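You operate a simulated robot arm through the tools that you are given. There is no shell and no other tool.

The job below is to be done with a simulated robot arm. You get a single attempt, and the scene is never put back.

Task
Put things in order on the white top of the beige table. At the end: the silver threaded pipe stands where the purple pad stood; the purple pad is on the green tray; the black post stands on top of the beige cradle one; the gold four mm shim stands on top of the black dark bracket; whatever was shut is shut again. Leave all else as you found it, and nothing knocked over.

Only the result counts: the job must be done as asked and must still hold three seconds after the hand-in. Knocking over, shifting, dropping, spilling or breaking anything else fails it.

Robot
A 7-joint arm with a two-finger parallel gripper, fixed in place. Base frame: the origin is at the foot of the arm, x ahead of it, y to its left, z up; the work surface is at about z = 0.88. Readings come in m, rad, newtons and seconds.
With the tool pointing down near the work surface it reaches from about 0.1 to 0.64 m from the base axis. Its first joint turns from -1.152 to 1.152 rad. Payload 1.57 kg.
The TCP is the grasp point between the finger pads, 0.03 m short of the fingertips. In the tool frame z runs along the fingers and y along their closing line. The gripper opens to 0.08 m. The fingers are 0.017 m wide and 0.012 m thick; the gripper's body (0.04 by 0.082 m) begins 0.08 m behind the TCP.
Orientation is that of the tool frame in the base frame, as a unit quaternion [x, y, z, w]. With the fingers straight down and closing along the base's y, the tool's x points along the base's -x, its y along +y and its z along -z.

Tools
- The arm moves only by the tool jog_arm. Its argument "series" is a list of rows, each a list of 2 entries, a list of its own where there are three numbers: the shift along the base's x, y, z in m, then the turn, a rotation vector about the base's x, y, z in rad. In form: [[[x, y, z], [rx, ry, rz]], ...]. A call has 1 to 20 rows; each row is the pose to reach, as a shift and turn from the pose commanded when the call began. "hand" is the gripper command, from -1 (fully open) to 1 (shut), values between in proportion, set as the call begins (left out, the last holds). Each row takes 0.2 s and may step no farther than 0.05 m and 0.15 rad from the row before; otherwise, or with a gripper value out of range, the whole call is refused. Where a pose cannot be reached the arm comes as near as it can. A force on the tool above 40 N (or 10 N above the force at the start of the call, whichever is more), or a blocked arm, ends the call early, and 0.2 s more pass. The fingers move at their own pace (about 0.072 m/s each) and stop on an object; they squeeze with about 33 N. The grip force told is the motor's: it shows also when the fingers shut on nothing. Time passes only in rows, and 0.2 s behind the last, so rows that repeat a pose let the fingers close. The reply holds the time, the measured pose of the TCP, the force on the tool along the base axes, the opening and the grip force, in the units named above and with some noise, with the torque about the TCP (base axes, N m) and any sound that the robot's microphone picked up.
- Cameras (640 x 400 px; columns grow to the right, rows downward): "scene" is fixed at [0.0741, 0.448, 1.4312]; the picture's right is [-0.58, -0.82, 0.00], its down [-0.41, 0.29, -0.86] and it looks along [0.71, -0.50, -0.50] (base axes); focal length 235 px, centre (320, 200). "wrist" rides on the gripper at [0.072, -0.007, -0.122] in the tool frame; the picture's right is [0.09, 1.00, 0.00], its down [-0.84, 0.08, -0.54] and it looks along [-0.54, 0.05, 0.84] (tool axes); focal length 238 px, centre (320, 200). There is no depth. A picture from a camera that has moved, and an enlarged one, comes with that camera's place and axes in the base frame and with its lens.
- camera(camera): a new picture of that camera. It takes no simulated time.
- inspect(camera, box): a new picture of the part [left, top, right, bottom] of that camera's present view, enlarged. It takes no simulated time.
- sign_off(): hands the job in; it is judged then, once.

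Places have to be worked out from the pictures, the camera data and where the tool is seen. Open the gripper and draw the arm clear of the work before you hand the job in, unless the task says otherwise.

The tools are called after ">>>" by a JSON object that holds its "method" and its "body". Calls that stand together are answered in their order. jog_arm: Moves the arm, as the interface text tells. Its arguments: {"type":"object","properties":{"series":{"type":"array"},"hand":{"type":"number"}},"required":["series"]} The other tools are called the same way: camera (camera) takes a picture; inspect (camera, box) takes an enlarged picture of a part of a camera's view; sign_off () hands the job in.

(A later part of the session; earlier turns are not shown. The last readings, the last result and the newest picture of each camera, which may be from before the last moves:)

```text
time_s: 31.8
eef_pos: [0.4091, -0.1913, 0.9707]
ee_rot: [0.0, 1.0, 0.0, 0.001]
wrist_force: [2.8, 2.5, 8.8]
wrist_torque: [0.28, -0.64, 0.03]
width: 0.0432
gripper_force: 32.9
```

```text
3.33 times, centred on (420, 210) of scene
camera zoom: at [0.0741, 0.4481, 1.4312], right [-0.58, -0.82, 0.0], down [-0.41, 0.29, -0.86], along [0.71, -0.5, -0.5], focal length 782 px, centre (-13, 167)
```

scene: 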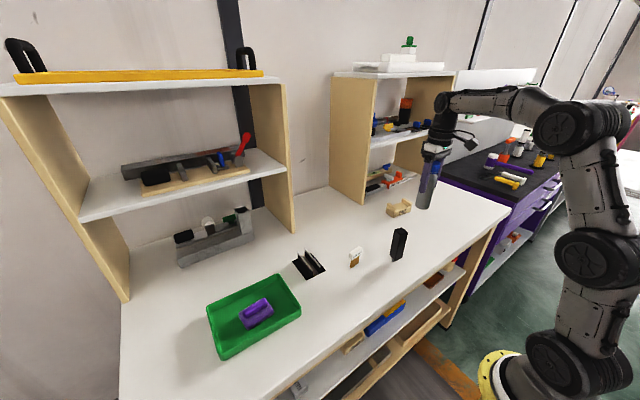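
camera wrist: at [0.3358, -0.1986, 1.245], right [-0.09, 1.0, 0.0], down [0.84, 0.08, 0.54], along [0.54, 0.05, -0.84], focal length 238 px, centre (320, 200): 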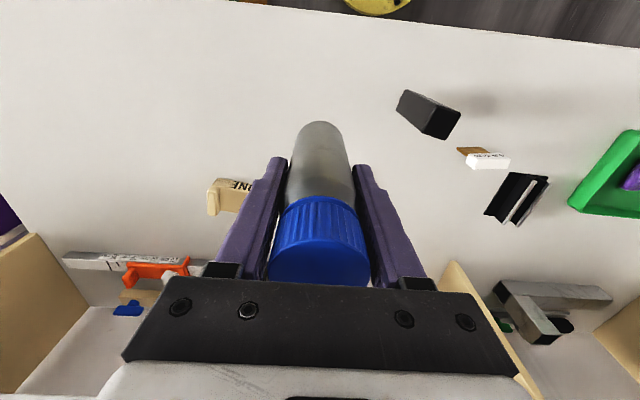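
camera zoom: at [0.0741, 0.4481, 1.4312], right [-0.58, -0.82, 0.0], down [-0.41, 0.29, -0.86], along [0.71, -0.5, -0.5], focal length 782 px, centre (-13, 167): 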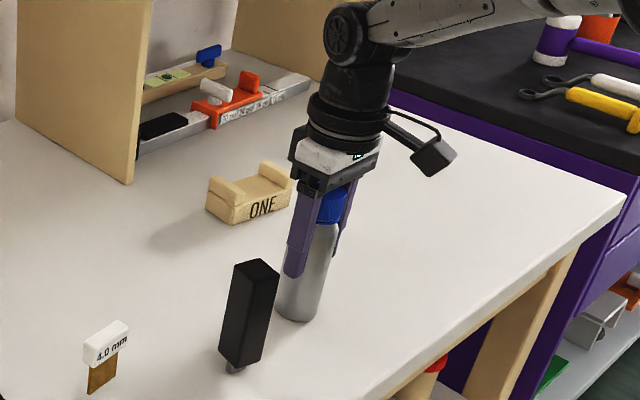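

Load is falling; another 1 mm up, then open the fingers halfway.

>>> {"method": "jog_arm", "body": {"series": [[[0, 0, 0.001], [0, 0, 0]], [[0, 0, 0.001], [0, 0, 0]]]}}

>>> {"method": "jog_arm", "body": {"series": [[[0, 0, 0], [0, 0, 0]], [[0, 0, 0], [0, 0, 0]], [[0, 0, 0], [0, 0, 0]]], "hand": -0.8}}

>>> {"method": "camera", "body": {"camera": "wrist"}}

>>> {"method": "inspect", "body": {"camera": "scene", "box": [370, 150, 470, 270]}}

```text
time_s: 32.4
eef_pos: [0.4068, -0.1902, 0.9701]
ee_rot: [0.0, 1.0, 0.001, -0.003]
wrist_force: [-0.5, -1.2, -2.0]
wrist_torque: [-0.11, -0.03, 0.01]
width: 0.0436
gripper_force: 33.2
```

```text
time_s: 33.2
eef_pos: [0.4074, -0.1921, 0.9717]
ee_rot: [0.0, 1.0, 0.0, 0.0]
wrist_force: [0.7, -0.6, -0.5]
wrist_torque: [0.02, -0.03, 0.01]
width: 0.0719
gripper_force: 0.0
```

```text
taken
camera wrist: at [0.3362, -0.1982, 1.0942], right [-0.09, 1.0, 0.0], down [0.84, 0.08, 0.54], along [0.54, 0.05, -0.84], focal length 238 px, centre (320, 200)
```

wrist: 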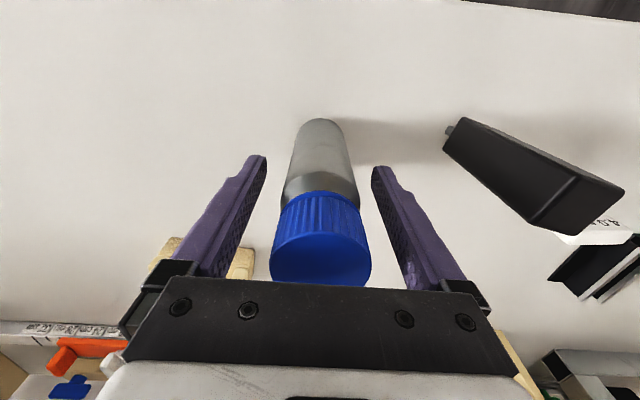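

```text
3.33 times, centred on (420, 210) of scene
camera zoom: at [0.0741, 0.448, 1.4312], right [-0.58, -0.82, 0.0], down [-0.41, 0.29, -0.86], along [0.71, -0.5, -0.5], focal length 782 px, centre (-13, 167)
```

zoom: 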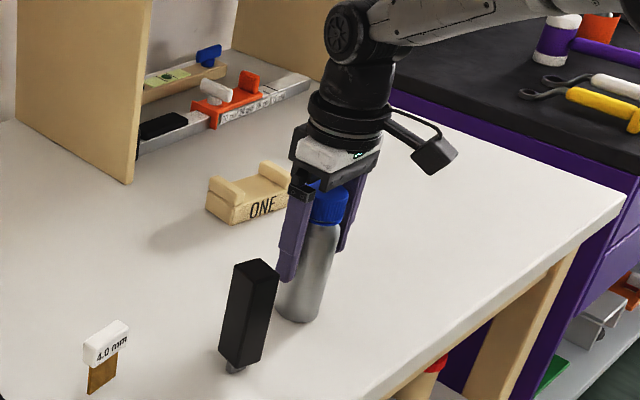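

The pipe stands upright where the pad was. I raise the hand clear, then go above the shim with the hand turned -1.52 rad so as to grip across its thin side.

>>> {"method": "jog_arm", "body": {"series": [[[0, 0, 0.03], [0, 0, 0]], [[0, 0, 0.07], [0, 0, 0]], [[0, 0, 0.11], [0, 0, 0]], [[0, 0, 0.15], [0, 0, 0]], [[0, 0, 0.15], [0, 0, 0]]], "hand": -1}}

>>> {"method": "jog_arm", "body": {"series": [[[0.004, 0.022, 0], [0, 0, -0.138]], [[0.008, 0.044, 0], [0, 0, -0.276]], [[0.012, 0.066, 0], [0, 0, -0.414]], [[0.016, 0.088, 0], [0, 0, -0.552]], [[0.02, 0.11, 0], [0, 0, -0.69]], [[0.024, 0.132, 0], [0, 0, -0.828]], [[0.028, 0.154, 0], [0, 0, -0.966]], [[0.032, 0.176, 0], [0, 0, -1.104]], [[0.036, 0.198, 0], [0, 0, -1.242]], [[0.04, 0.22, 0], [0, 0, -1.38]], [[0.043, 0.24, -0.03], [0, 0, -1.52]], [[0.043, 0.24, -0.06], [0, 0, -1.52]], [[0.043, 0.24, -0.06], [0, 0, -1.52]]]}}

>>> {"method": "camera", "body": {"camera": "wrist"}}

>>> {"method": "camera", "body": {"camera": "scene"}}

```text
time_s: 34.4
eef_pos: [0.4079, -0.1897, 1.1244]
ee_rot: [-0.001, 1.0, 0.001, 0.0]
wrist_force: [0.4, -0.4, 0.5]
wrist_torque: [0.02, 0.01, 0.03]
width: 0.08
gripper_force: 0.0
```

```text
time_s: 37.2
eef_pos: [0.451, 0.05, 1.0627]
ee_rot: [0.689, 0.725, 0.0, 0.0]
wrist_force: [-0.3, -0.5, -0.5]
wrist_torque: [-0.02, -0.01, -0.02]
width: 0.0799
gripper_force: 0.0
```

```text
taken
camera wrist: at [0.4411, 0.1212, 1.1857], right [0.99, 0.14, 0.0], down [0.12, -0.83, 0.54], along [0.08, -0.54, -0.84], focal length 238 px, centre (320, 200)
```

wrist: 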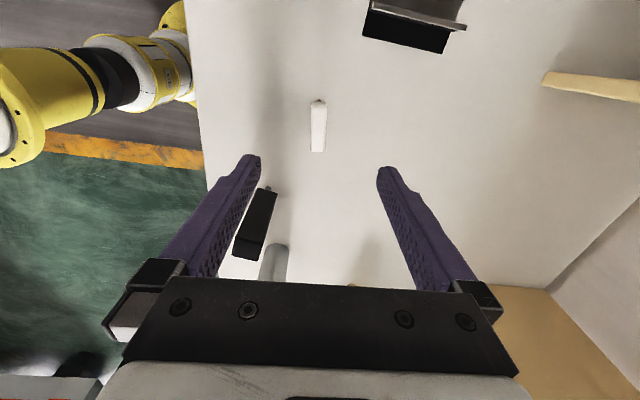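

```text
taken
```

scene: 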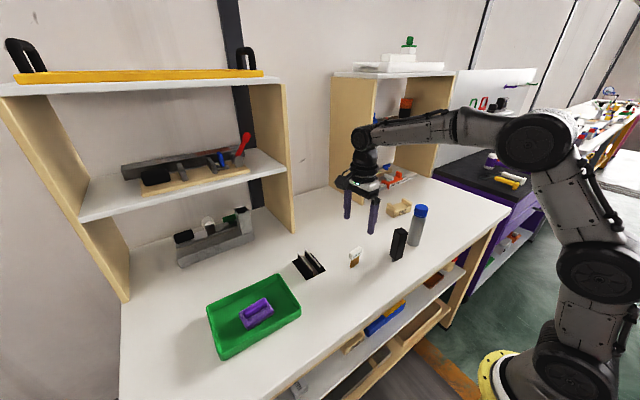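

I zoom in on the shim for its exact position and yaw.

>>> {"method": "inspect", "body": {"camera": "wrist", "box": [285, 85, 350, 165]}}

>>> {"method": "inspect", "body": {"camera": "wrist", "box": [345, 0, 485, 70]}}

```text
5.00 times, centred on (318, 125) of wrist
camera zoom: at [0.4411, 0.1212, 1.1857], right [0.99, 0.14, 0.0], down [0.12, -0.83, 0.54], along [0.08, -0.54, -0.84], focal length 1192 px, centre (332, 575)
```

zoom: 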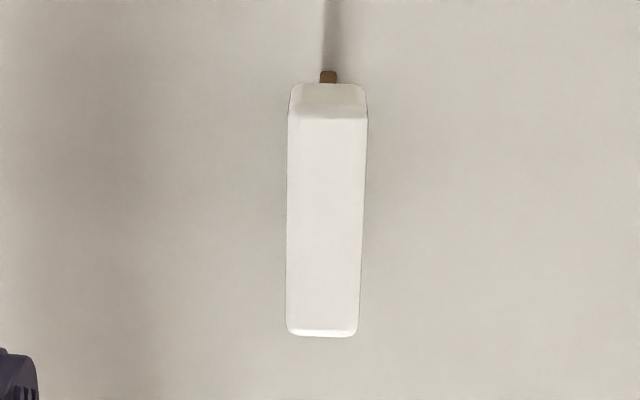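

```text
4.57 times, centred on (415, 35) of wrist
camera zoom: at [0.4411, 0.1212, 1.1857], right [0.99, 0.14, 0.0], down [0.12, -0.83, 0.54], along [0.08, -0.54, -0.84], focal length 1090 px, centre (-114, 954)
```

zoom: 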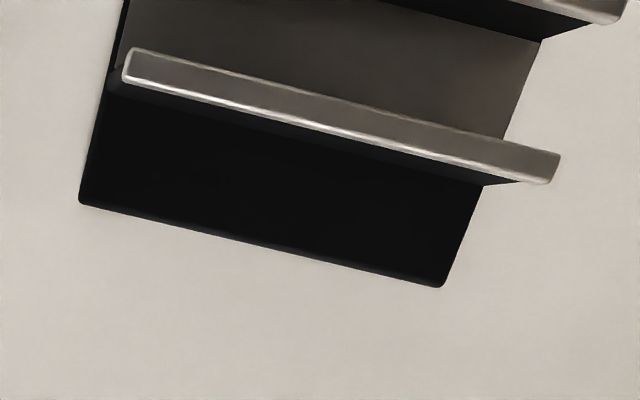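

Shim head centre ≈ (0.450,0.048), yaw ≈ 0.10. I trim the hand's yaw slightly and descend to TCP z≈0.944 with the head between the finger ends.

>>> {"method": "jog_arm", "body": {"series": [[[-0.001, -0.002, -0.03], [0, 0, 0.045]], [[-0.001, -0.002, -0.06], [0, 0, 0.045]], [[-0.001, -0.002, -0.09], [0, 0, 0.045]], [[-0.001, -0.002, -0.1185], [0, 0, 0.045]], [[-0.001, -0.002, -0.1185], [0, 0, 0.045]]]}}

>>> {"method": "camera", "body": {"camera": "wrist"}}

>>> {"method": "inspect", "body": {"camera": "scene", "box": [310, 190, 410, 280]}}

```text
time_s: 38.4
eef_pos: [0.4506, 0.0488, 0.9424]
ee_rot: [0.672, 0.74, 0.0, -0.001]
wrist_force: [0.1, -0.1, -0.1]
wrist_torque: [0.03, 0.0, 0.0]
width: 0.08
gripper_force: 0.1
```

```text
taken
camera wrist: at [0.4366, 0.1195, 1.065], right [0.98, 0.19, 0.0], down [0.16, -0.83, 0.54], along [0.1, -0.53, -0.84], focal length 238 px, centre (320, 200)
```

wrist: 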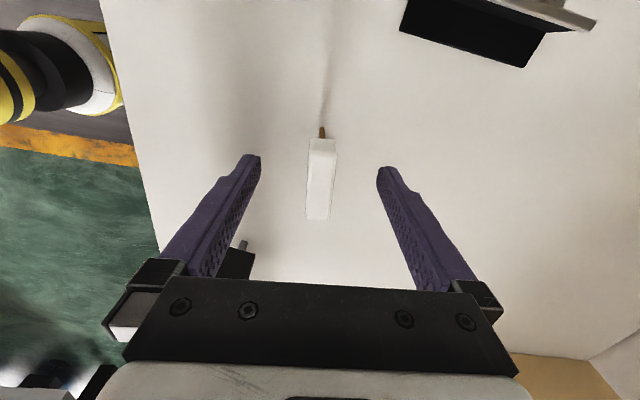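

```text
4.44 times, centred on (360, 235) of scene
camera zoom: at [0.0742, 0.448, 1.4312], right [-0.58, -0.82, 0.0], down [-0.41, 0.29, -0.86], along [0.71, -0.5, -0.5], focal length 1043 px, centre (142, 44)
```

zoom: 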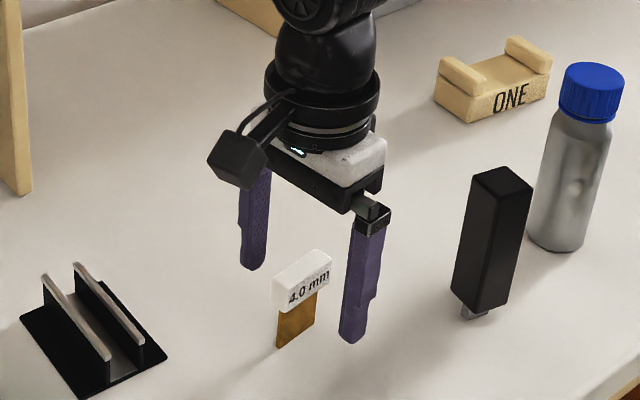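

The shim is centred between the fingers. Closing on its head.

>>> {"method": "jog_arm", "body": {"series": [[[0, 0, 0], [0, 0, 0]], [[0, 0, 0], [0, 0, 0]], [[0, 0, 0], [0, 0, 0]], [[0, 0, 0], [0, 0, 0]], [[0, 0, 0], [0, 0, 0]]], "hand": 1}}

>>> {"method": "inspect", "body": {"camera": "scene", "box": [310, 190, 410, 280]}}

>>> {"method": "camera", "body": {"camera": "wrist"}}

```text
time_s: 39.6
eef_pos: [0.4502, 0.0492, 0.9439]
ee_rot: [0.673, 0.74, 0.0, 0.0]
wrist_force: [-0.2, 0.0, 0.0]
wrist_torque: [-0.02, 0.0, -0.01]
width: 0.0149
gripper_force: 30.5
```

```text
4.44 times, centred on (360, 235) of scene
camera zoom: at [0.0741, 0.448, 1.4312], right [-0.58, -0.82, 0.0], down [-0.41, 0.29, -0.86], along [0.71, -0.5, -0.5], focal length 1043 px, centre (142, 44)
```

zoom: 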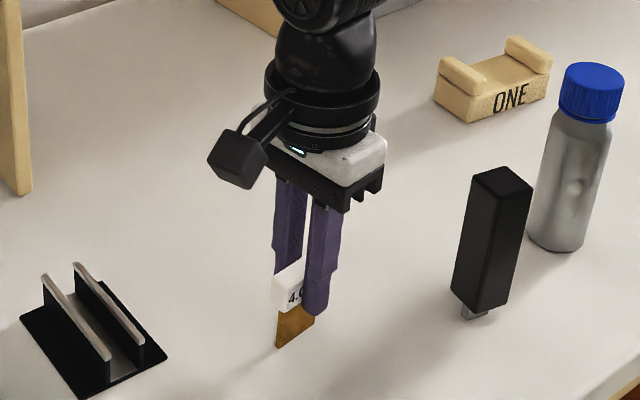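

```text
taken
camera wrist: at [0.4367, 0.1195, 1.0654], right [0.98, 0.19, 0.0], down [0.16, -0.83, 0.54], along [0.1, -0.53, -0.84], focal length 238 px, centre (320, 200)
```

wrist: 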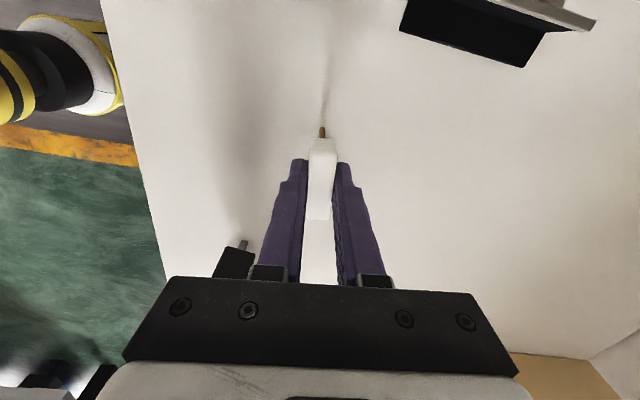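

Gripped at 14.9 mm. I lift, then carry it toward the bracket while turning +1.44 rad so the blade runs along the channel.

>>> {"method": "jog_arm", "body": {"series": [[[0, 0, 0.02], [0, 0, 0]], [[0, 0, 0.05], [0, 0, 0]], [[0, 0, 0.09], [0, 0, 0]], [[0, 0, 0.11], [0, 0, 0]], [[0.008, 0.012, 0.11], [0, 0, 0.1442]], [[0.016, 0.024, 0.11], [0, 0, 0.2884]], [[0.024, 0.036, 0.11], [0, 0, 0.4326]], [[0.032, 0.048, 0.11], [0, 0, 0.5768]], [[0.04, 0.06, 0.11], [0, 0, 0.721]], [[0.048, 0.072, 0.11], [0, 0, 0.8652]], [[0.056, 0.084, 0.11], [0, 0, 1.0094]], [[0.064, 0.096, 0.11], [0, 0, 1.1536]], [[0.072, 0.108, 0.11], [0, 0, 1.2978]], [[0.082, 0.122, 0.11], [0, 0, 1.442]], [[0.082, 0.122, 0.11], [0, 0, 1.442]]]}}

>>> {"method": "camera", "body": {"camera": "wrist"}}

>>> {"method": "inspect", "body": {"camera": "scene", "box": [260, 180, 380, 290]}}

```text
time_s: 42.8
eef_pos: [0.5324, 0.1687, 1.0525]
ee_rot: [0.015, 1.0, 0.0, 0.0]
wrist_force: [0.3, -0.5, -0.6]
wrist_torque: [0.03, -0.05, 0.04]
width: 0.015
gripper_force: 30.8
```

```text
taken
camera wrist: at [0.4602, 0.1644, 1.1755], right [-0.06, 1.0, 0.0], down [0.84, 0.05, 0.54], along [0.54, 0.03, -0.84], focal length 238 px, centre (320, 200)
```

wrist: 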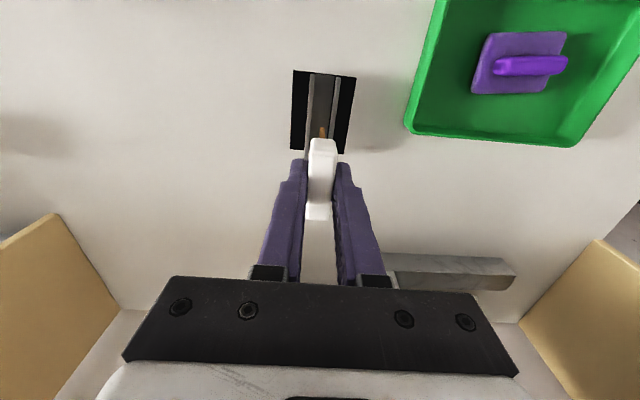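

```text
3.64 times, centred on (320, 235) of scene
camera zoom: at [0.0742, 0.448, 1.4312], right [-0.58, -0.82, 0.0], down [-0.41, 0.29, -0.86], along [0.71, -0.5, -0.5], focal length 854 px, centre (320, 73)
```

zoom: 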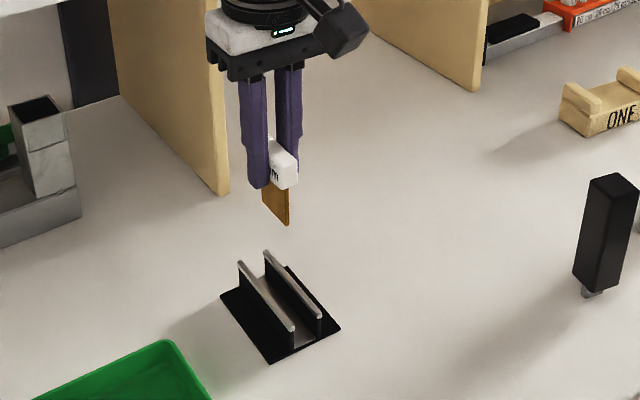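

The shim hangs above the bracket. I zoom in to line it up with the channel.

>>> {"method": "inspect", "body": {"camera": "wrist", "box": [270, 60, 370, 160]}}

```text
4.00 times, centred on (320, 110) of wrist
camera zoom: at [0.4602, 0.1644, 1.1755], right [-0.06, 1.0, 0.0], down [0.84, 0.05, 0.54], along [0.54, 0.03, -0.84], focal length 953 px, centre (320, 560)
```

zoom: 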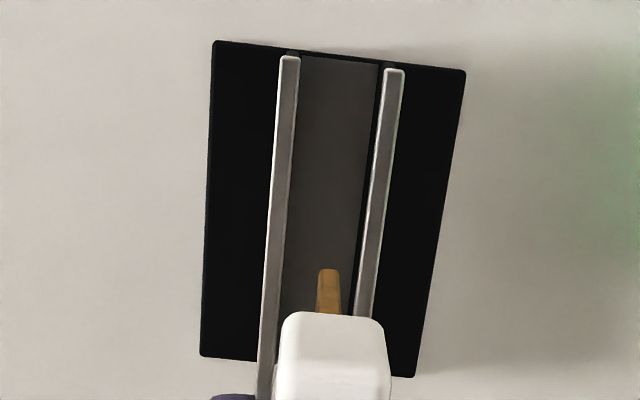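

The blade's near end is at (0.513,0.169), and the channel centreline there is y≈0.170. Alignment is within a millimetre, so I lower to just above the fins and re-check.

>>> {"method": "jog_arm", "body": {"series": [[[0, 0.0006, -0.03], [0, 0, 0]], [[0, 0.0006, -0.06], [0, 0, 0]], [[0, 0.0006, -0.069], [0, 0, 0]], [[0, 0.0006, -0.069], [0, 0, 0]]]}}

>>> {"method": "inspect", "body": {"camera": "wrist", "box": [270, 60, 370, 160]}}

>>> {"method": "inspect", "body": {"camera": "scene", "box": [280, 220, 345, 290]}}

```text
time_s: 43.8
eef_pos: [0.5331, 0.1706, 0.9834]
ee_rot: [0.017, 1.0, 0.0, -0.001]
wrist_force: [-0.2, -0.9, -1.2]
wrist_torque: [-0.01, 0.0, -0.01]
width: 0.0149
gripper_force: 30.8
```

```text
4.00 times, centred on (320, 110) of wrist
camera zoom: at [0.4594, 0.1652, 1.106], right [-0.06, 1.0, 0.0], down [0.84, 0.05, 0.54], along [0.54, 0.03, -0.84], focal length 953 px, centre (320, 560)
```

zoom: 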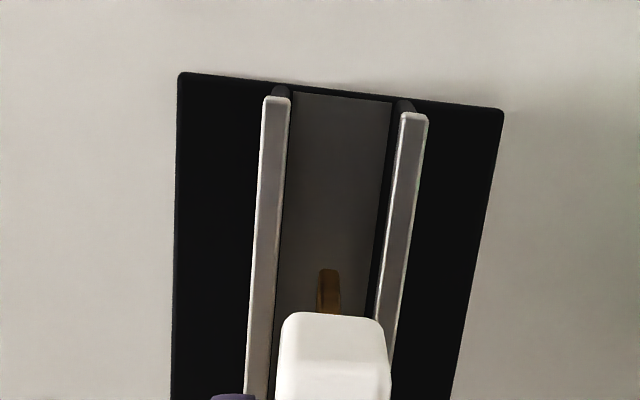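

```text
5.71 times, centred on (312, 255) of scene
camera zoom: at [0.0742, 0.448, 1.4312], right [-0.58, -0.82, 0.0], down [-0.41, 0.29, -0.86], along [0.71, -0.5, -0.5], focal length 1341 px, centre (363, -114)
```

zoom: 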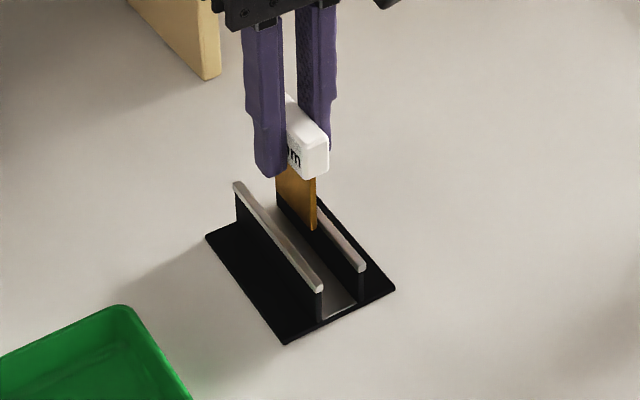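

The blade is centred between the fins. Lowering into the channel, with the last millimetres slow.

>>> {"method": "jog_arm", "body": {"series": [[[0, 0, -0.012], [0, 0, 0]], [[0, 0, -0.024], [0, 0, 0]], [[0, 0, -0.031], [0, 0, 0]], [[0, 0, -0.034], [0, 0, 0]], [[0, 0, -0.034], [0, 0, 0]]]}}

>>> {"method": "jog_arm", "body": {"series": [[[0, 0, -0.0007], [0, 0, 0]], [[0, 0, -0.0014], [0, 0, 0]], [[0, 0, -0.0014], [0, 0, 0]]]}}

```text
time_s: 45.0
eef_pos: [0.5321, 0.1694, 0.9503]
ee_rot: [0.017, 1.0, 0.0, -0.001]
wrist_force: [0.0, -0.5, -2.0]
wrist_torque: [-0.01, 0.02, -0.02]
width: 0.015
gripper_force: 31.0
```

```text
time_s: 45.8
eef_pos: [0.5329, 0.1697, 0.9495]
ee_rot: [0.017, 1.0, 0.0, 0.0]
wrist_force: [-0.7, 0.0, -0.8]
wrist_torque: [-0.01, 0.04, 0.0]
width: 0.0148
gripper_force: 30.9
```

No clear contact yet; continuing in sub-millimetre steps.

>>> {"method": "jog_arm", "body": {"series": [[[0, 0, -0.0007], [0, 0, 0]], [[0, 0, -0.0014], [0, 0, 0]], [[0, 0, -0.0014], [0, 0, 0]]]}}

>>> {"method": "inspect", "body": {"camera": "scene", "box": [280, 220, 345, 290]}}

```text
time_s: 46.6
eef_pos: [0.5325, 0.1692, 0.9482]
ee_rot: [0.016, 1.0, 0.0, 0.0]
wrist_force: [0.5, 0.1, -0.8]
wrist_torque: [0.0, -0.03, -0.02]
width: 0.0151
gripper_force: 30.8
```

```text
5.71 times, centred on (312, 255) of scene
camera zoom: at [0.0742, 0.448, 1.4312], right [-0.58, -0.82, 0.0], down [-0.41, 0.29, -0.86], along [0.71, -0.5, -0.5], focal length 1341 px, centre (363, -114)
```

zoom: 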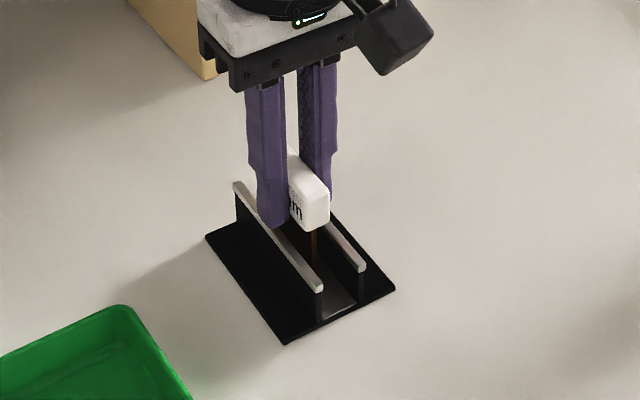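

Still free. Two more small steps down.

>>> {"method": "jog_arm", "body": {"series": [[[0, 0, -0.0007], [0, 0, 0]], [[0, 0, -0.0014], [0, 0, 0]], [[0, 0, -0.0014], [0, 0, 0]]]}}

```text
time_s: 47.4
eef_pos: [0.5328, 0.1694, 0.948]
ee_rot: [0.017, 1.0, 0.0, 0.001]
wrist_force: [-0.6, 1.0, 2.7]
wrist_torque: [0.09, 0.09, 0.0]
width: 0.0146
gripper_force: 31.0
```

Contact felt (+2.7 N) at TCP z≈0.947, consistent with the blade on the bracket floor. Releasing.

>>> {"method": "jog_arm", "body": {"series": [[[0, 0, 0], [0, 0, 0]], [[0, 0, 0], [0, 0, 0]], [[0, 0, 0], [0, 0, 0]]], "hand": -0.1}}

>>> {"method": "inspect", "body": {"camera": "scene", "box": [280, 220, 345, 290]}}

>>> {"method": "camera", "body": {"camera": "wrist"}}

```text
time_s: 48.2
eef_pos: [0.5329, 0.1688, 0.9471]
ee_rot: [0.016, 1.0, 0.001, -0.001]
wrist_force: [-0.6, -0.3, -0.1]
wrist_torque: [-0.01, -0.01, -0.01]
width: 0.0442
gripper_force: 0.0
```

```text
5.71 times, centred on (312, 255) of scene
camera zoom: at [0.0741, 0.448, 1.4312], right [-0.58, -0.82, 0.0], down [-0.41, 0.29, -0.86], along [0.71, -0.5, -0.5], focal length 1341 px, centre (363, -114)
```

zoom: 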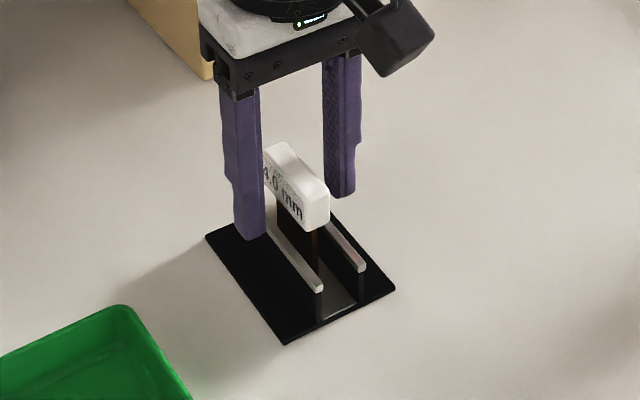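

```text
taken
camera wrist: at [0.4602, 0.1642, 1.0688], right [-0.06, 1.0, 0.0], down [0.84, 0.05, 0.54], along [0.54, 0.03, -0.84], focal length 238 px, centre (320, 200)
```

wrist: 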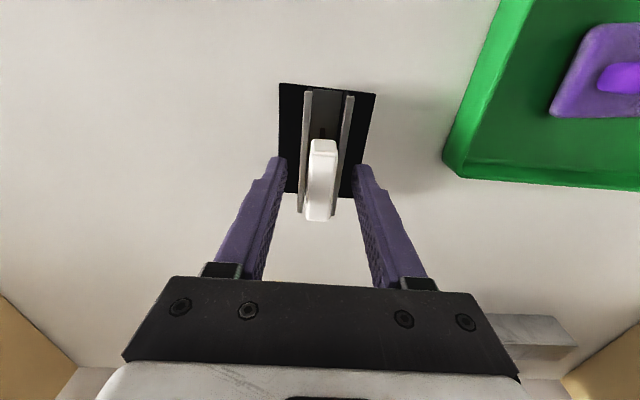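

The shim stands in the bracket. I raise the hand clear and move to a spot from which I can measure the post.

>>> {"method": "jog_arm", "body": {"series": [[[0, 0, 0.02], [0, 0, 0]], [[0, 0, 0.05], [0, 0, 0]], [[0, 0, 0.09], [0, 0, 0]], [[0, 0, 0.13], [0, 0, 0]], [[-0.03, -0.03, 0.15], [0, 0, 0.033]], [[-0.06, -0.06, 0.17], [0, 0, 0.033]], [[-0.09, -0.09, 0.18], [0, 0, 0.033]], [[-0.12, -0.12, 0.18], [0, 0, 0.033]], [[-0.15, -0.15, 0.18], [0, 0, 0.033]], [[-0.18, -0.18, 0.18], [0, 0, 0.033]], [[-0.21, -0.21, 0.18], [0, 0, 0.033]], [[-0.24, -0.24, 0.18], [0, 0, 0.033]], [[-0.25, -0.24, 0.18], [0, 0, 0.033]], [[-0.25, -0.24, 0.18], [0, 0, 0.033]]], "hand": -1}}

>>> {"method": "camera", "body": {"camera": "wrist"}}

>>> {"method": "camera", "body": {"camera": "scene"}}

```text
time_s: 51.2
eef_pos: [0.2823, -0.0704, 1.1259]
ee_rot: [0.0, 1.0, 0.0, -0.001]
wrist_force: [0.3, -0.1, 0.2]
wrist_torque: [0.01, -0.04, 0.0]
width: 0.0802
gripper_force: 0.1
```

```text
taken
camera wrist: at [0.211, -0.0775, 1.2481], right [-0.09, 1.0, 0.0], down [0.84, 0.08, 0.54], along [0.54, 0.05, -0.84], focal length 238 px, centre (320, 200)
```

wrist: 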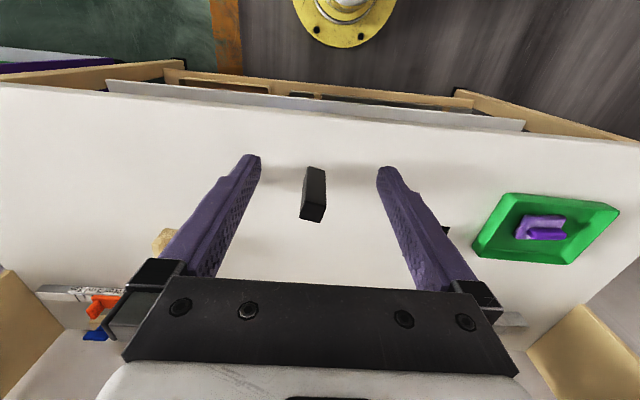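

```text
taken
```

scene: 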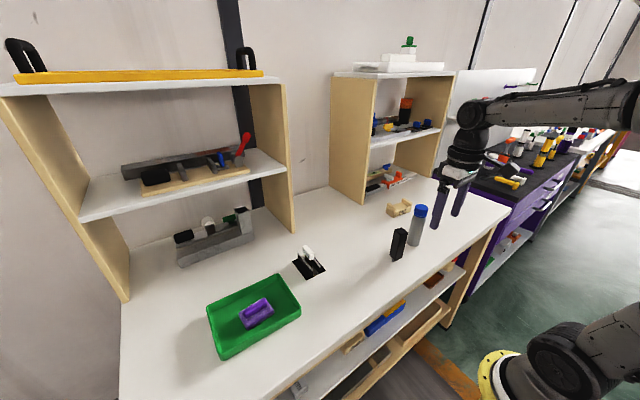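

Shim is standing in the bracket, everything else in place. Now zooming on the post and the cradle.

>>> {"method": "inspect", "body": {"camera": "wrist", "box": [275, 150, 355, 230]}}

>>> {"method": "inspect", "body": {"camera": "scene", "box": [380, 190, 430, 265]}}

>>> {"method": "inspect", "body": {"camera": "scene", "box": [280, 235, 340, 285]}}

```text
5.00 times, centred on (315, 190) of wrist
camera zoom: at [0.211, -0.0775, 1.2481], right [-0.09, 1.0, 0.0], down [0.84, 0.08, 0.54], along [0.54, 0.05, -0.84], focal length 1192 px, centre (345, 250)
```

zoom: 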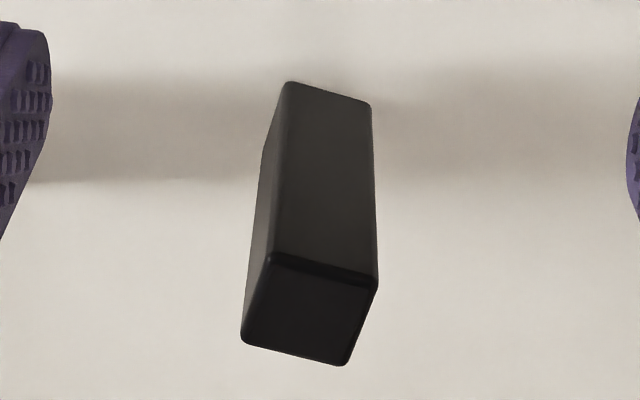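

```text
5.33 times, centred on (405, 228) of scene
camera zoom: at [0.0741, 0.448, 1.4312], right [-0.58, -0.82, 0.0], down [-0.41, 0.29, -0.86], along [0.71, -0.5, -0.5], focal length 1252 px, centre (-133, 53)
```

zoom: 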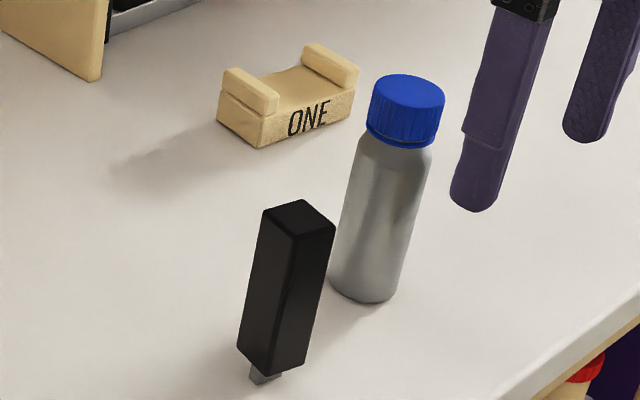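

```text
8.00 times, centred on (310, 260) of scene
camera zoom: at [0.0741, 0.448, 1.4312], right [-0.58, -0.82, 0.0], down [-0.41, 0.29, -0.86], along [0.71, -0.5, -0.5], focal length 1878 px, centre (400, -280)
```

zoom: 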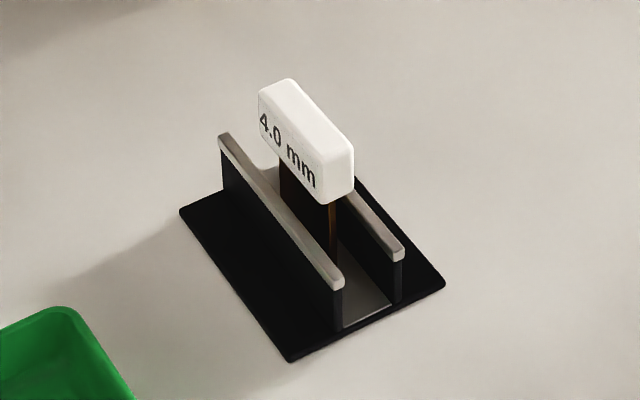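

The post is a 28 mm square prism at (0.395,-0.070), yaw ≈ -0.215, top z≈0.993. The cradle lies near (0.569,-0.312), radius 0.65, so the hand will need a tilt to reach it. I move nearer for a good look at the cradle.

>>> {"method": "jog_arm", "body": {"series": [[[0.02, -0.035, 0.004], [0, 0, 0]], [[0.04, -0.07, 0.004], [0, 0, 0]], [[0.06, -0.105, 0.004], [0, 0, 0]], [[0.08, -0.14, 0.004], [0, 0, 0]], [[0.1, -0.175, 0.004], [0, 0, 0]], [[0.12, -0.21, 0.004], [0, 0, 0]], [[0.138, -0.24, 0.004], [0, 0, 0]], [[0.138, -0.24, 0.004], [0, 0, 0]]]}}

>>> {"method": "camera", "body": {"camera": "wrist"}}

>>> {"method": "inspect", "body": {"camera": "wrist", "box": [260, 150, 380, 250]}}

```text
time_s: 53.0
eef_pos: [0.421, -0.3105, 1.1319]
ee_rot: [-0.001, 1.0, 0.0, 0.0]
wrist_force: [0.6, 0.0, 0.8]
wrist_torque: [-0.03, 0.01, 0.02]
width: 0.08
gripper_force: 0.1
```

```text
taken
camera wrist: at [0.3489, -0.3172, 1.2529], right [-0.09, 1.0, 0.0], down [0.84, 0.08, 0.54], along [0.54, 0.05, -0.84], focal length 238 px, centre (320, 200)
```

wrist: 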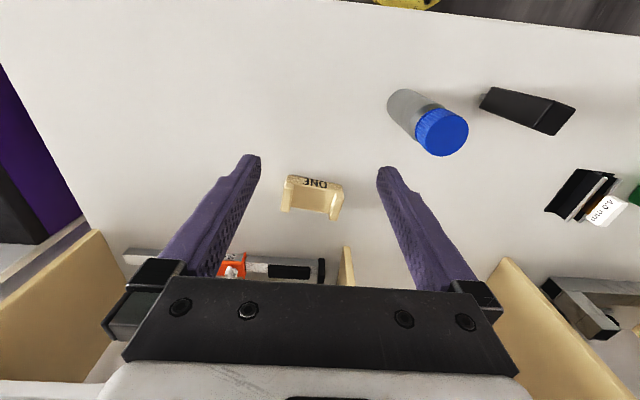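

```text
4.00 times, centred on (320, 200) of wrist
camera zoom: at [0.3489, -0.3172, 1.2529], right [-0.09, 1.0, 0.0], down [0.84, 0.08, 0.54], along [0.54, 0.05, -0.84], focal length 953 px, centre (320, 200)
```

zoom: 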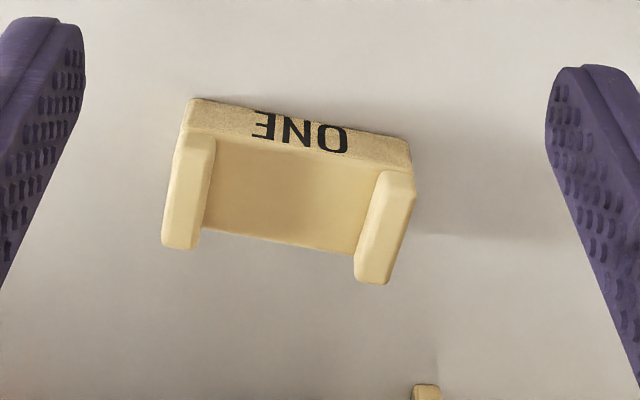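

The cradle seat's centre is (0.570,-0.311), seat z≈0.908, about 72×47 mm between the ears, yaw ≈ -0.14. I rehearse the reach empty-handed: yaw -0.14, then a 0.3 rad tilt with the fingers leaning outward.

>>> {"method": "jog_arm", "body": {"series": [[[0, 0, 0], [0, 0, -0.07]], [[0, 0, 0], [0, 0, -0.14]], [[0, 0, 0], [0, 0, -0.14]]]}}

>>> {"method": "jog_arm", "body": {"series": [[[0, 0, 0], [-0.014, -0.099, 0]], [[0, 0, 0], [-0.028, -0.198, 0]], [[0, 0, 0], [-0.042, -0.297, 0]], [[0, 0, 0], [-0.042, -0.297, 0]]]}}

>>> {"method": "jog_arm", "body": {"series": [[[0.03, 0, -0.02], [0, 0, 0]], [[0.06, 0, -0.04], [0, 0, 0]], [[0.09, 0, -0.06], [0, 0, 0]], [[0.12, 0, -0.08], [0, 0, 0]], [[0.148, 0, -0.1], [0, 0, 0]], [[0.148, 0, -0.125], [0, 0, 0]], [[0.148, 0, -0.145], [0, 0, 0]], [[0.148, 0, -0.145], [0, 0, 0]]]}}

>>> {"method": "camera", "body": {"camera": "scene"}}

>>> {"method": "camera", "body": {"camera": "wrist"}}

```text
time_s: 53.8
eef_pos: [0.4217, -0.3099, 1.1308]
ee_rot: [0.07, 0.998, 0.001, -0.001]
wrist_force: [-0.3, -1.1, -0.4]
wrist_torque: [-0.01, 0.0, 0.0]
width: 0.08
gripper_force: 0.1
```

```text
time_s: 54.8
eef_pos: [0.4191, -0.3095, 1.1313]
ee_rot: [0.07, 0.986, -0.01, 0.15]
wrist_force: [0.4, -0.2, -0.1]
wrist_torque: [0.02, 0.03, -0.01]
width: 0.0802
gripper_force: 0.1
```

```text
time_s: 56.6
eef_pos: [0.5685, -0.309, 0.9858]
ee_rot: [0.069, 0.986, -0.01, 0.149]
wrist_force: [0.6, -0.2, 0.0]
wrist_torque: [0.0, 0.0, 0.04]
width: 0.0801
gripper_force: 0.1
```

```text
taken
```

scene: 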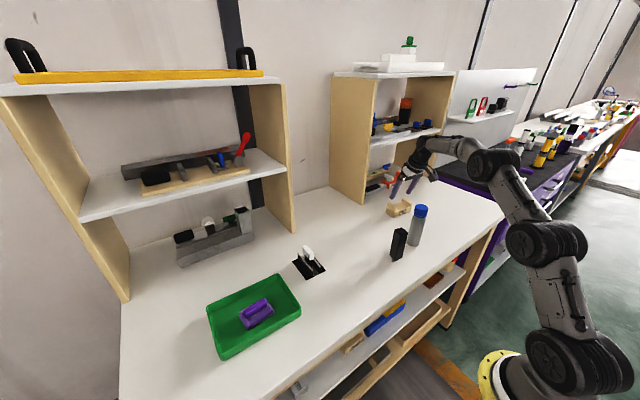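

```text
taken
camera wrist: at [0.4636, -0.3017, 1.0799], right [0.05, 1.0, -0.03], down [0.64, -0.01, 0.77], along [0.76, -0.06, -0.64], focal length 238 px, centre (320, 200)
```

wrist: 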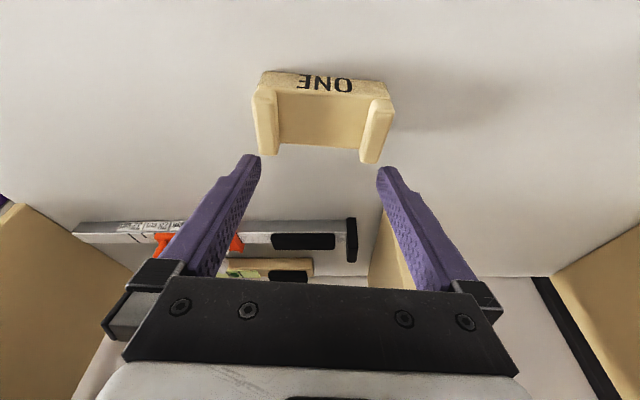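

The tilted pose reaches there. I check a bit farther out and slightly lower for margin, then retreat upward.

>>> {"method": "jog_arm", "body": {"series": [[[0.008, -0.005, -0.006], [0, 0, 0]], [[0.008, -0.005, -0.012], [0, 0, 0]], [[0.008, -0.005, -0.012], [0, 0, 0]]]}}

>>> {"method": "inspect", "body": {"camera": "scene", "box": [370, 130, 450, 230]}}

```text
time_s: 57.4
eef_pos: [0.5762, -0.3151, 0.9727]
ee_rot: [0.07, 0.986, -0.01, 0.149]
wrist_force: [0.0, 0.7, -0.3]
wrist_torque: [0.0, 0.02, 0.03]
width: 0.08
gripper_force: 0.1
```

```text
4.00 times, centred on (410, 180) of scene
camera zoom: at [0.0742, 0.448, 1.4312], right [-0.58, -0.82, 0.0], down [-0.41, 0.29, -0.86], along [0.71, -0.5, -0.5], focal length 939 px, centre (-40, 280)
```

zoom: 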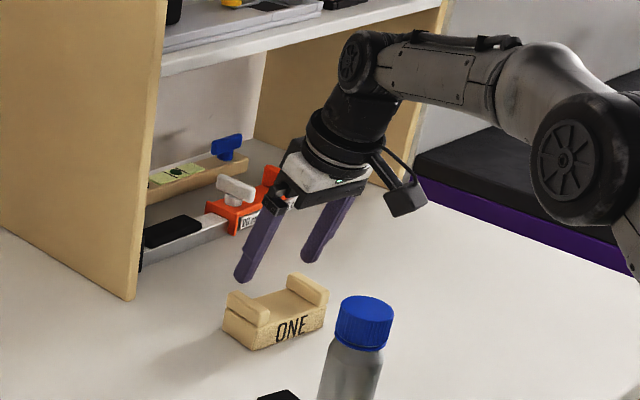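

Reach has margin. I return over to the post at z≈1.08, going around the pipe, with the yaw set to -0.215.

>>> {"method": "jog_arm", "body": {"series": [[[0, 0, 0.03], [0, 0, 0]], [[-0.01, 0.01, 0.06], [0, 0, 0]], [[-0.02, 0.04, 0.09], [0, 0, 0]], [[-0.025, 0.08, 0.107], [0, 0, 0]], [[-0.03, 0.12, 0.107], [0, 0, 0]], [[-0.035, 0.16, 0.107], [0, 0, 0]], [[-0.045, 0.195, 0.107], [0, 0, -0.02]], [[-0.08, 0.215, 0.107], [0, 0, -0.04]], [[-0.12, 0.23, 0.107], [0, 0, -0.06]], [[-0.155, 0.24, 0.107], [0, 0, -0.075]], [[-0.181, 0.245, 0.107], [0, 0, -0.075]], [[-0.181, 0.245, 0.107], [0, 0, -0.075]]]}}

>>> {"method": "camera", "body": {"camera": "wrist"}}

>>> {"method": "camera", "body": {"camera": "scene"}}

```text
time_s: 60.0
eef_pos: [0.3959, -0.0729, 1.0805]
ee_rot: [0.108, 0.983, -0.017, 0.149]
wrist_force: [-0.3, -0.6, 0.2]
wrist_torque: [0.0, -0.05, 0.01]
width: 0.0802
gripper_force: 0.0
```

```text
taken
camera wrist: at [0.2912, -0.0564, 1.176], right [0.13, 0.99, -0.03], down [0.64, -0.06, 0.77], along [0.76, -0.11, -0.64], focal length 238 px, centre (320, 200)
```

wrist: 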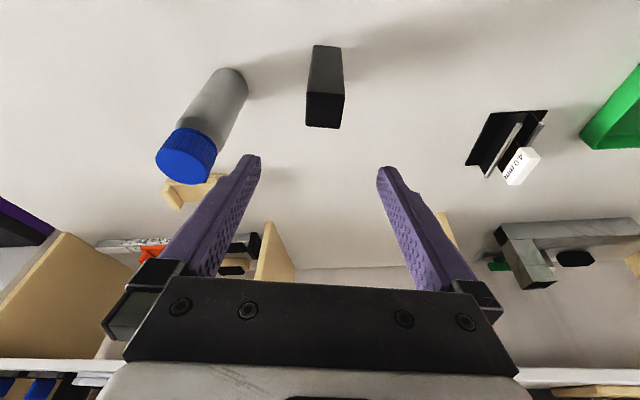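

```text
taken
```

scene: 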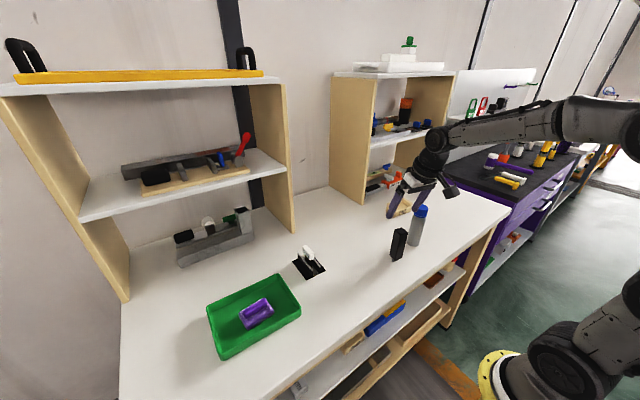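

Above the post. I zoom to verify lateral centring and yaw.

>>> {"method": "inspect", "body": {"camera": "wrist", "box": [285, 30, 365, 140]}}

```text
3.64 times, centred on (325, 85) of wrist
camera zoom: at [0.2912, -0.0564, 1.176], right [0.13, 0.99, -0.03], down [0.64, -0.06, 0.77], along [0.76, -0.11, -0.64], focal length 867 px, centre (302, 618)
```

zoom: 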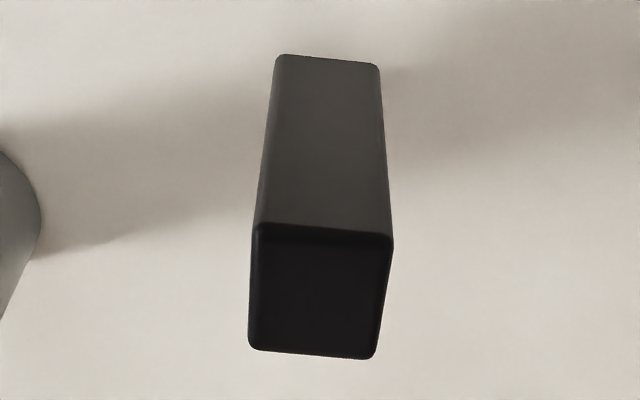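

Top centre reads (0.394,-0.070), yaw ≈ -0.235. I trim slightly and lower around the post to TCP z≈0.945.

>>> {"method": "jog_arm", "body": {"series": [[[-0.001, 0.001, -0.03], [0, 0, -0.02]], [[-0.001, 0.001, -0.06], [0, 0, -0.02]], [[-0.001, 0.001, -0.09], [0, 0, -0.02]], [[-0.001, 0.001, -0.12], [0, 0, -0.02]], [[-0.001, 0.001, -0.1355], [0, 0, -0.02]], [[-0.001, 0.001, -0.1355], [0, 0, -0.02]]]}}

>>> {"method": "camera", "body": {"camera": "wrist"}}

>>> {"method": "inspect", "body": {"camera": "scene", "box": [350, 170, 460, 280]}}

```text
time_s: 61.4
eef_pos: [0.3942, -0.0703, 0.9449]
ee_rot: [0.117, 0.982, -0.018, 0.149]
wrist_force: [-0.4, -0.7, -0.2]
wrist_torque: [-0.03, -0.01, -0.01]
width: 0.0801
gripper_force: 0.1
```

```text
taken
camera wrist: at [0.2912, -0.0524, 1.0405], right [0.15, 0.99, -0.03], down [0.64, -0.07, 0.77], along [0.75, -0.13, -0.64], focal length 238 px, centre (320, 200)
```

wrist: 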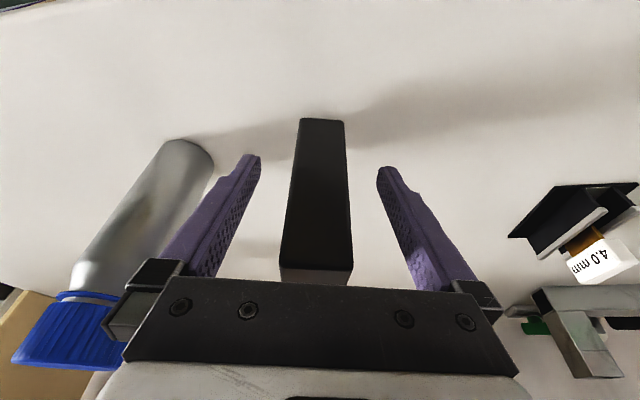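

```text
3.64 times, centred on (405, 225) of scene
camera zoom: at [0.0742, 0.448, 1.4312], right [-0.58, -0.82, 0.0], down [-0.41, 0.29, -0.86], along [0.71, -0.5, -0.5], focal length 854 px, centre (11, 109)
```

zoom: 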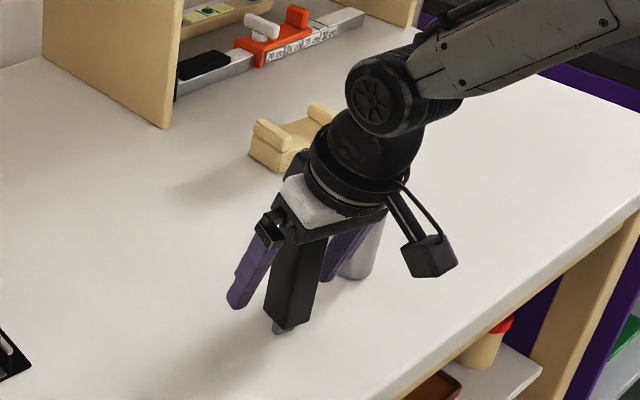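

The post sits between the fingers with clearance to the pipe. Closing.

>>> {"method": "jog_arm", "body": {"series": [[[0, 0, 0], [0, 0, 0]], [[0, 0, 0], [0, 0, 0]], [[0, 0, 0], [0, 0, 0]], [[0, 0, 0], [0, 0, 0]], [[0, 0, 0], [0, 0, 0]]], "hand": 1}}

>>> {"method": "camera", "body": {"camera": "wrist"}}

>>> {"method": "inspect", "body": {"camera": "scene", "box": [350, 170, 460, 280]}}

```text
time_s: 62.6
eef_pos: [0.3951, -0.0703, 0.9457]
ee_rot: [0.116, 0.982, -0.018, 0.148]
wrist_force: [-0.4, -0.2, -0.1]
wrist_torque: [-0.07, 0.02, 0.03]
width: 0.03
gripper_force: 32.9
```

```text
taken
camera wrist: at [0.2912, -0.0524, 1.0408], right [0.15, 0.99, -0.03], down [0.64, -0.07, 0.77], along [0.75, -0.13, -0.64], focal length 238 px, centre (320, 200)
```

wrist: 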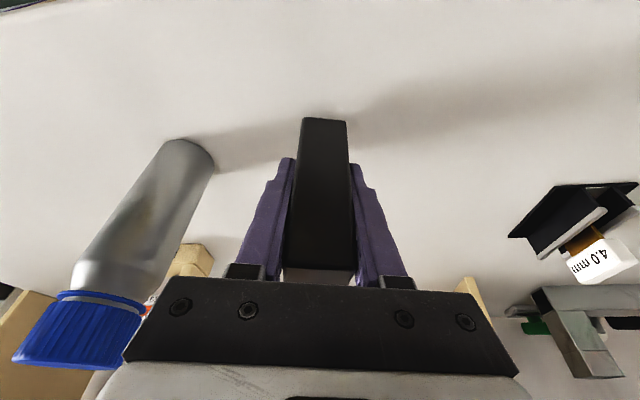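

```text
3.64 times, centred on (405, 225) of scene
camera zoom: at [0.0742, 0.448, 1.4312], right [-0.58, -0.82, 0.0], down [-0.41, 0.29, -0.86], along [0.71, -0.5, -0.5], focal length 854 px, centre (11, 109)
```

zoom: 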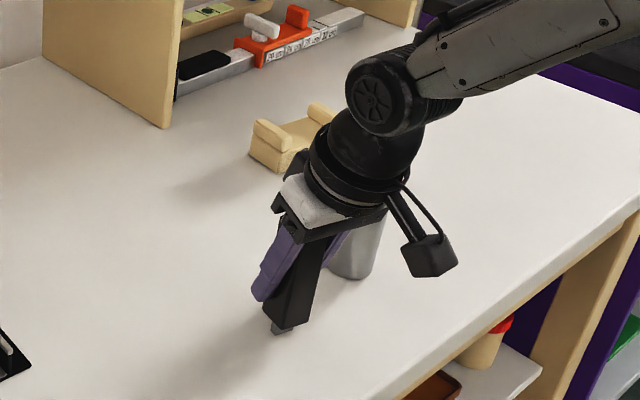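

Gripped at 30 mm. I lift straight up, then carry it around the pipe to above the cradle, turning the yaw to -0.14.

>>> {"method": "jog_arm", "body": {"series": [[[0, 0, 0.02], [0, 0, 0]], [[0, 0, 0.06], [0, 0, 0]], [[0, 0, 0.1], [0, 0, 0]], [[0, 0, 0.135], [0, 0, 0]], [[0.035, -0.01, 0.135], [0, 0, 0]], [[0.075, -0.02, 0.135], [0, 0, 0]], [[0.11, -0.035, 0.135], [0, 0, 0]], [[0.135, -0.06, 0.135], [0, 0, 0.02]], [[0.145, -0.1, 0.13], [0, 0, 0.04]], [[0.155, -0.14, 0.12], [0, 0, 0.06]], [[0.165, -0.18, 0.11], [0, 0, 0.08]], [[0.172, -0.215, 0.1], [0, 0, 0.095]], [[0.175, -0.241, 0.085], [0, 0, 0.095]], [[0.175, -0.241, 0.085], [0, 0, 0.095]]]}}

>>> {"method": "camera", "body": {"camera": "wrist"}}

>>> {"method": "inspect", "body": {"camera": "scene", "box": [350, 130, 460, 260]}}

```text
time_s: 65.6
eef_pos: [0.5682, -0.3122, 1.0322]
ee_rot: [0.07, 0.986, -0.01, 0.149]
wrist_force: [-0.6, 0.0, -1.3]
wrist_torque: [0.01, -0.03, -0.02]
width: 0.0297
gripper_force: 33.4
```

```text
taken
camera wrist: at [0.4639, -0.304, 1.1263], right [0.05, 1.0, -0.03], down [0.64, -0.01, 0.77], along [0.76, -0.06, -0.64], focal length 238 px, centre (320, 200)
```

wrist: 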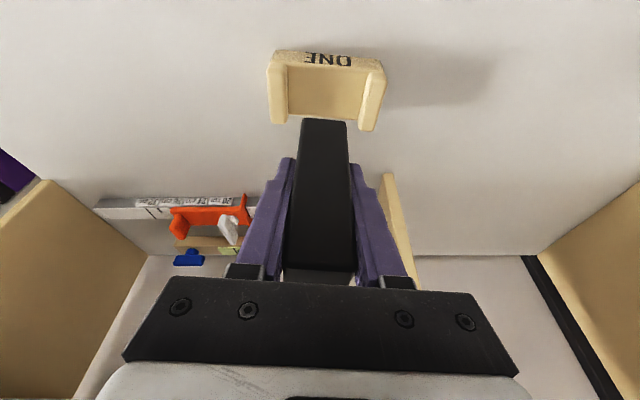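

```text
3.08 times, centred on (405, 195) of scene
camera zoom: at [0.0742, 0.448, 1.4312], right [-0.58, -0.82, 0.0], down [-0.41, 0.29, -0.86], along [0.71, -0.5, -0.5], focal length 722 px, centre (58, 215)
```

zoom: 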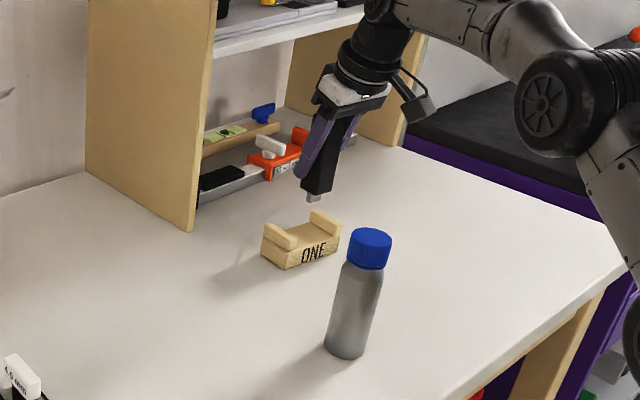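

The post hangs above the cradle. I zoom in to check alignment with the seat.

>>> {"method": "inspect", "body": {"camera": "wrist", "box": [250, 35, 410, 140]}}

>>> {"method": "inspect", "body": {"camera": "scene", "box": [380, 160, 430, 220]}}

```text
3.81 times, centred on (330, 88) of wrist
camera zoom: at [0.4639, -0.304, 1.1263], right [0.05, 1.0, -0.03], down [0.64, -0.01, 0.77], along [0.76, -0.06, -0.64], focal length 908 px, centre (282, 629)
```

zoom: 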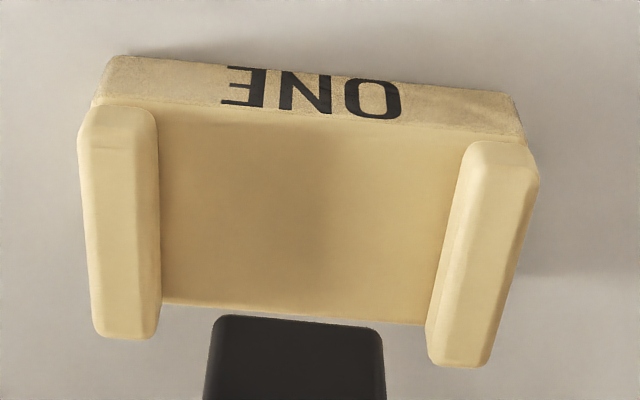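

```text
6.67 times, centred on (405, 190) of scene
camera zoom: at [0.0742, 0.448, 1.4312], right [-0.58, -0.82, 0.0], down [-0.41, 0.29, -0.86], along [0.71, -0.5, -0.5], focal length 1565 px, centre (-247, 267)
```

zoom: 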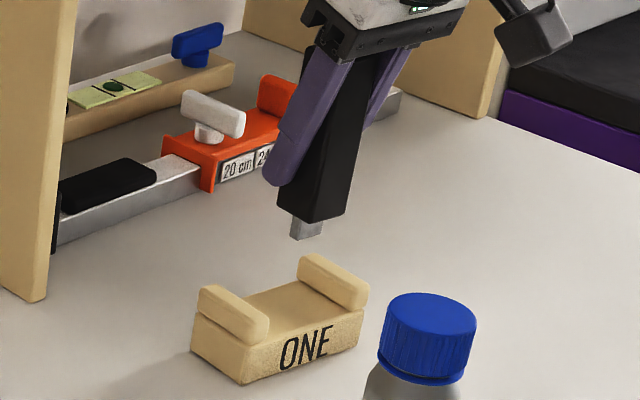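

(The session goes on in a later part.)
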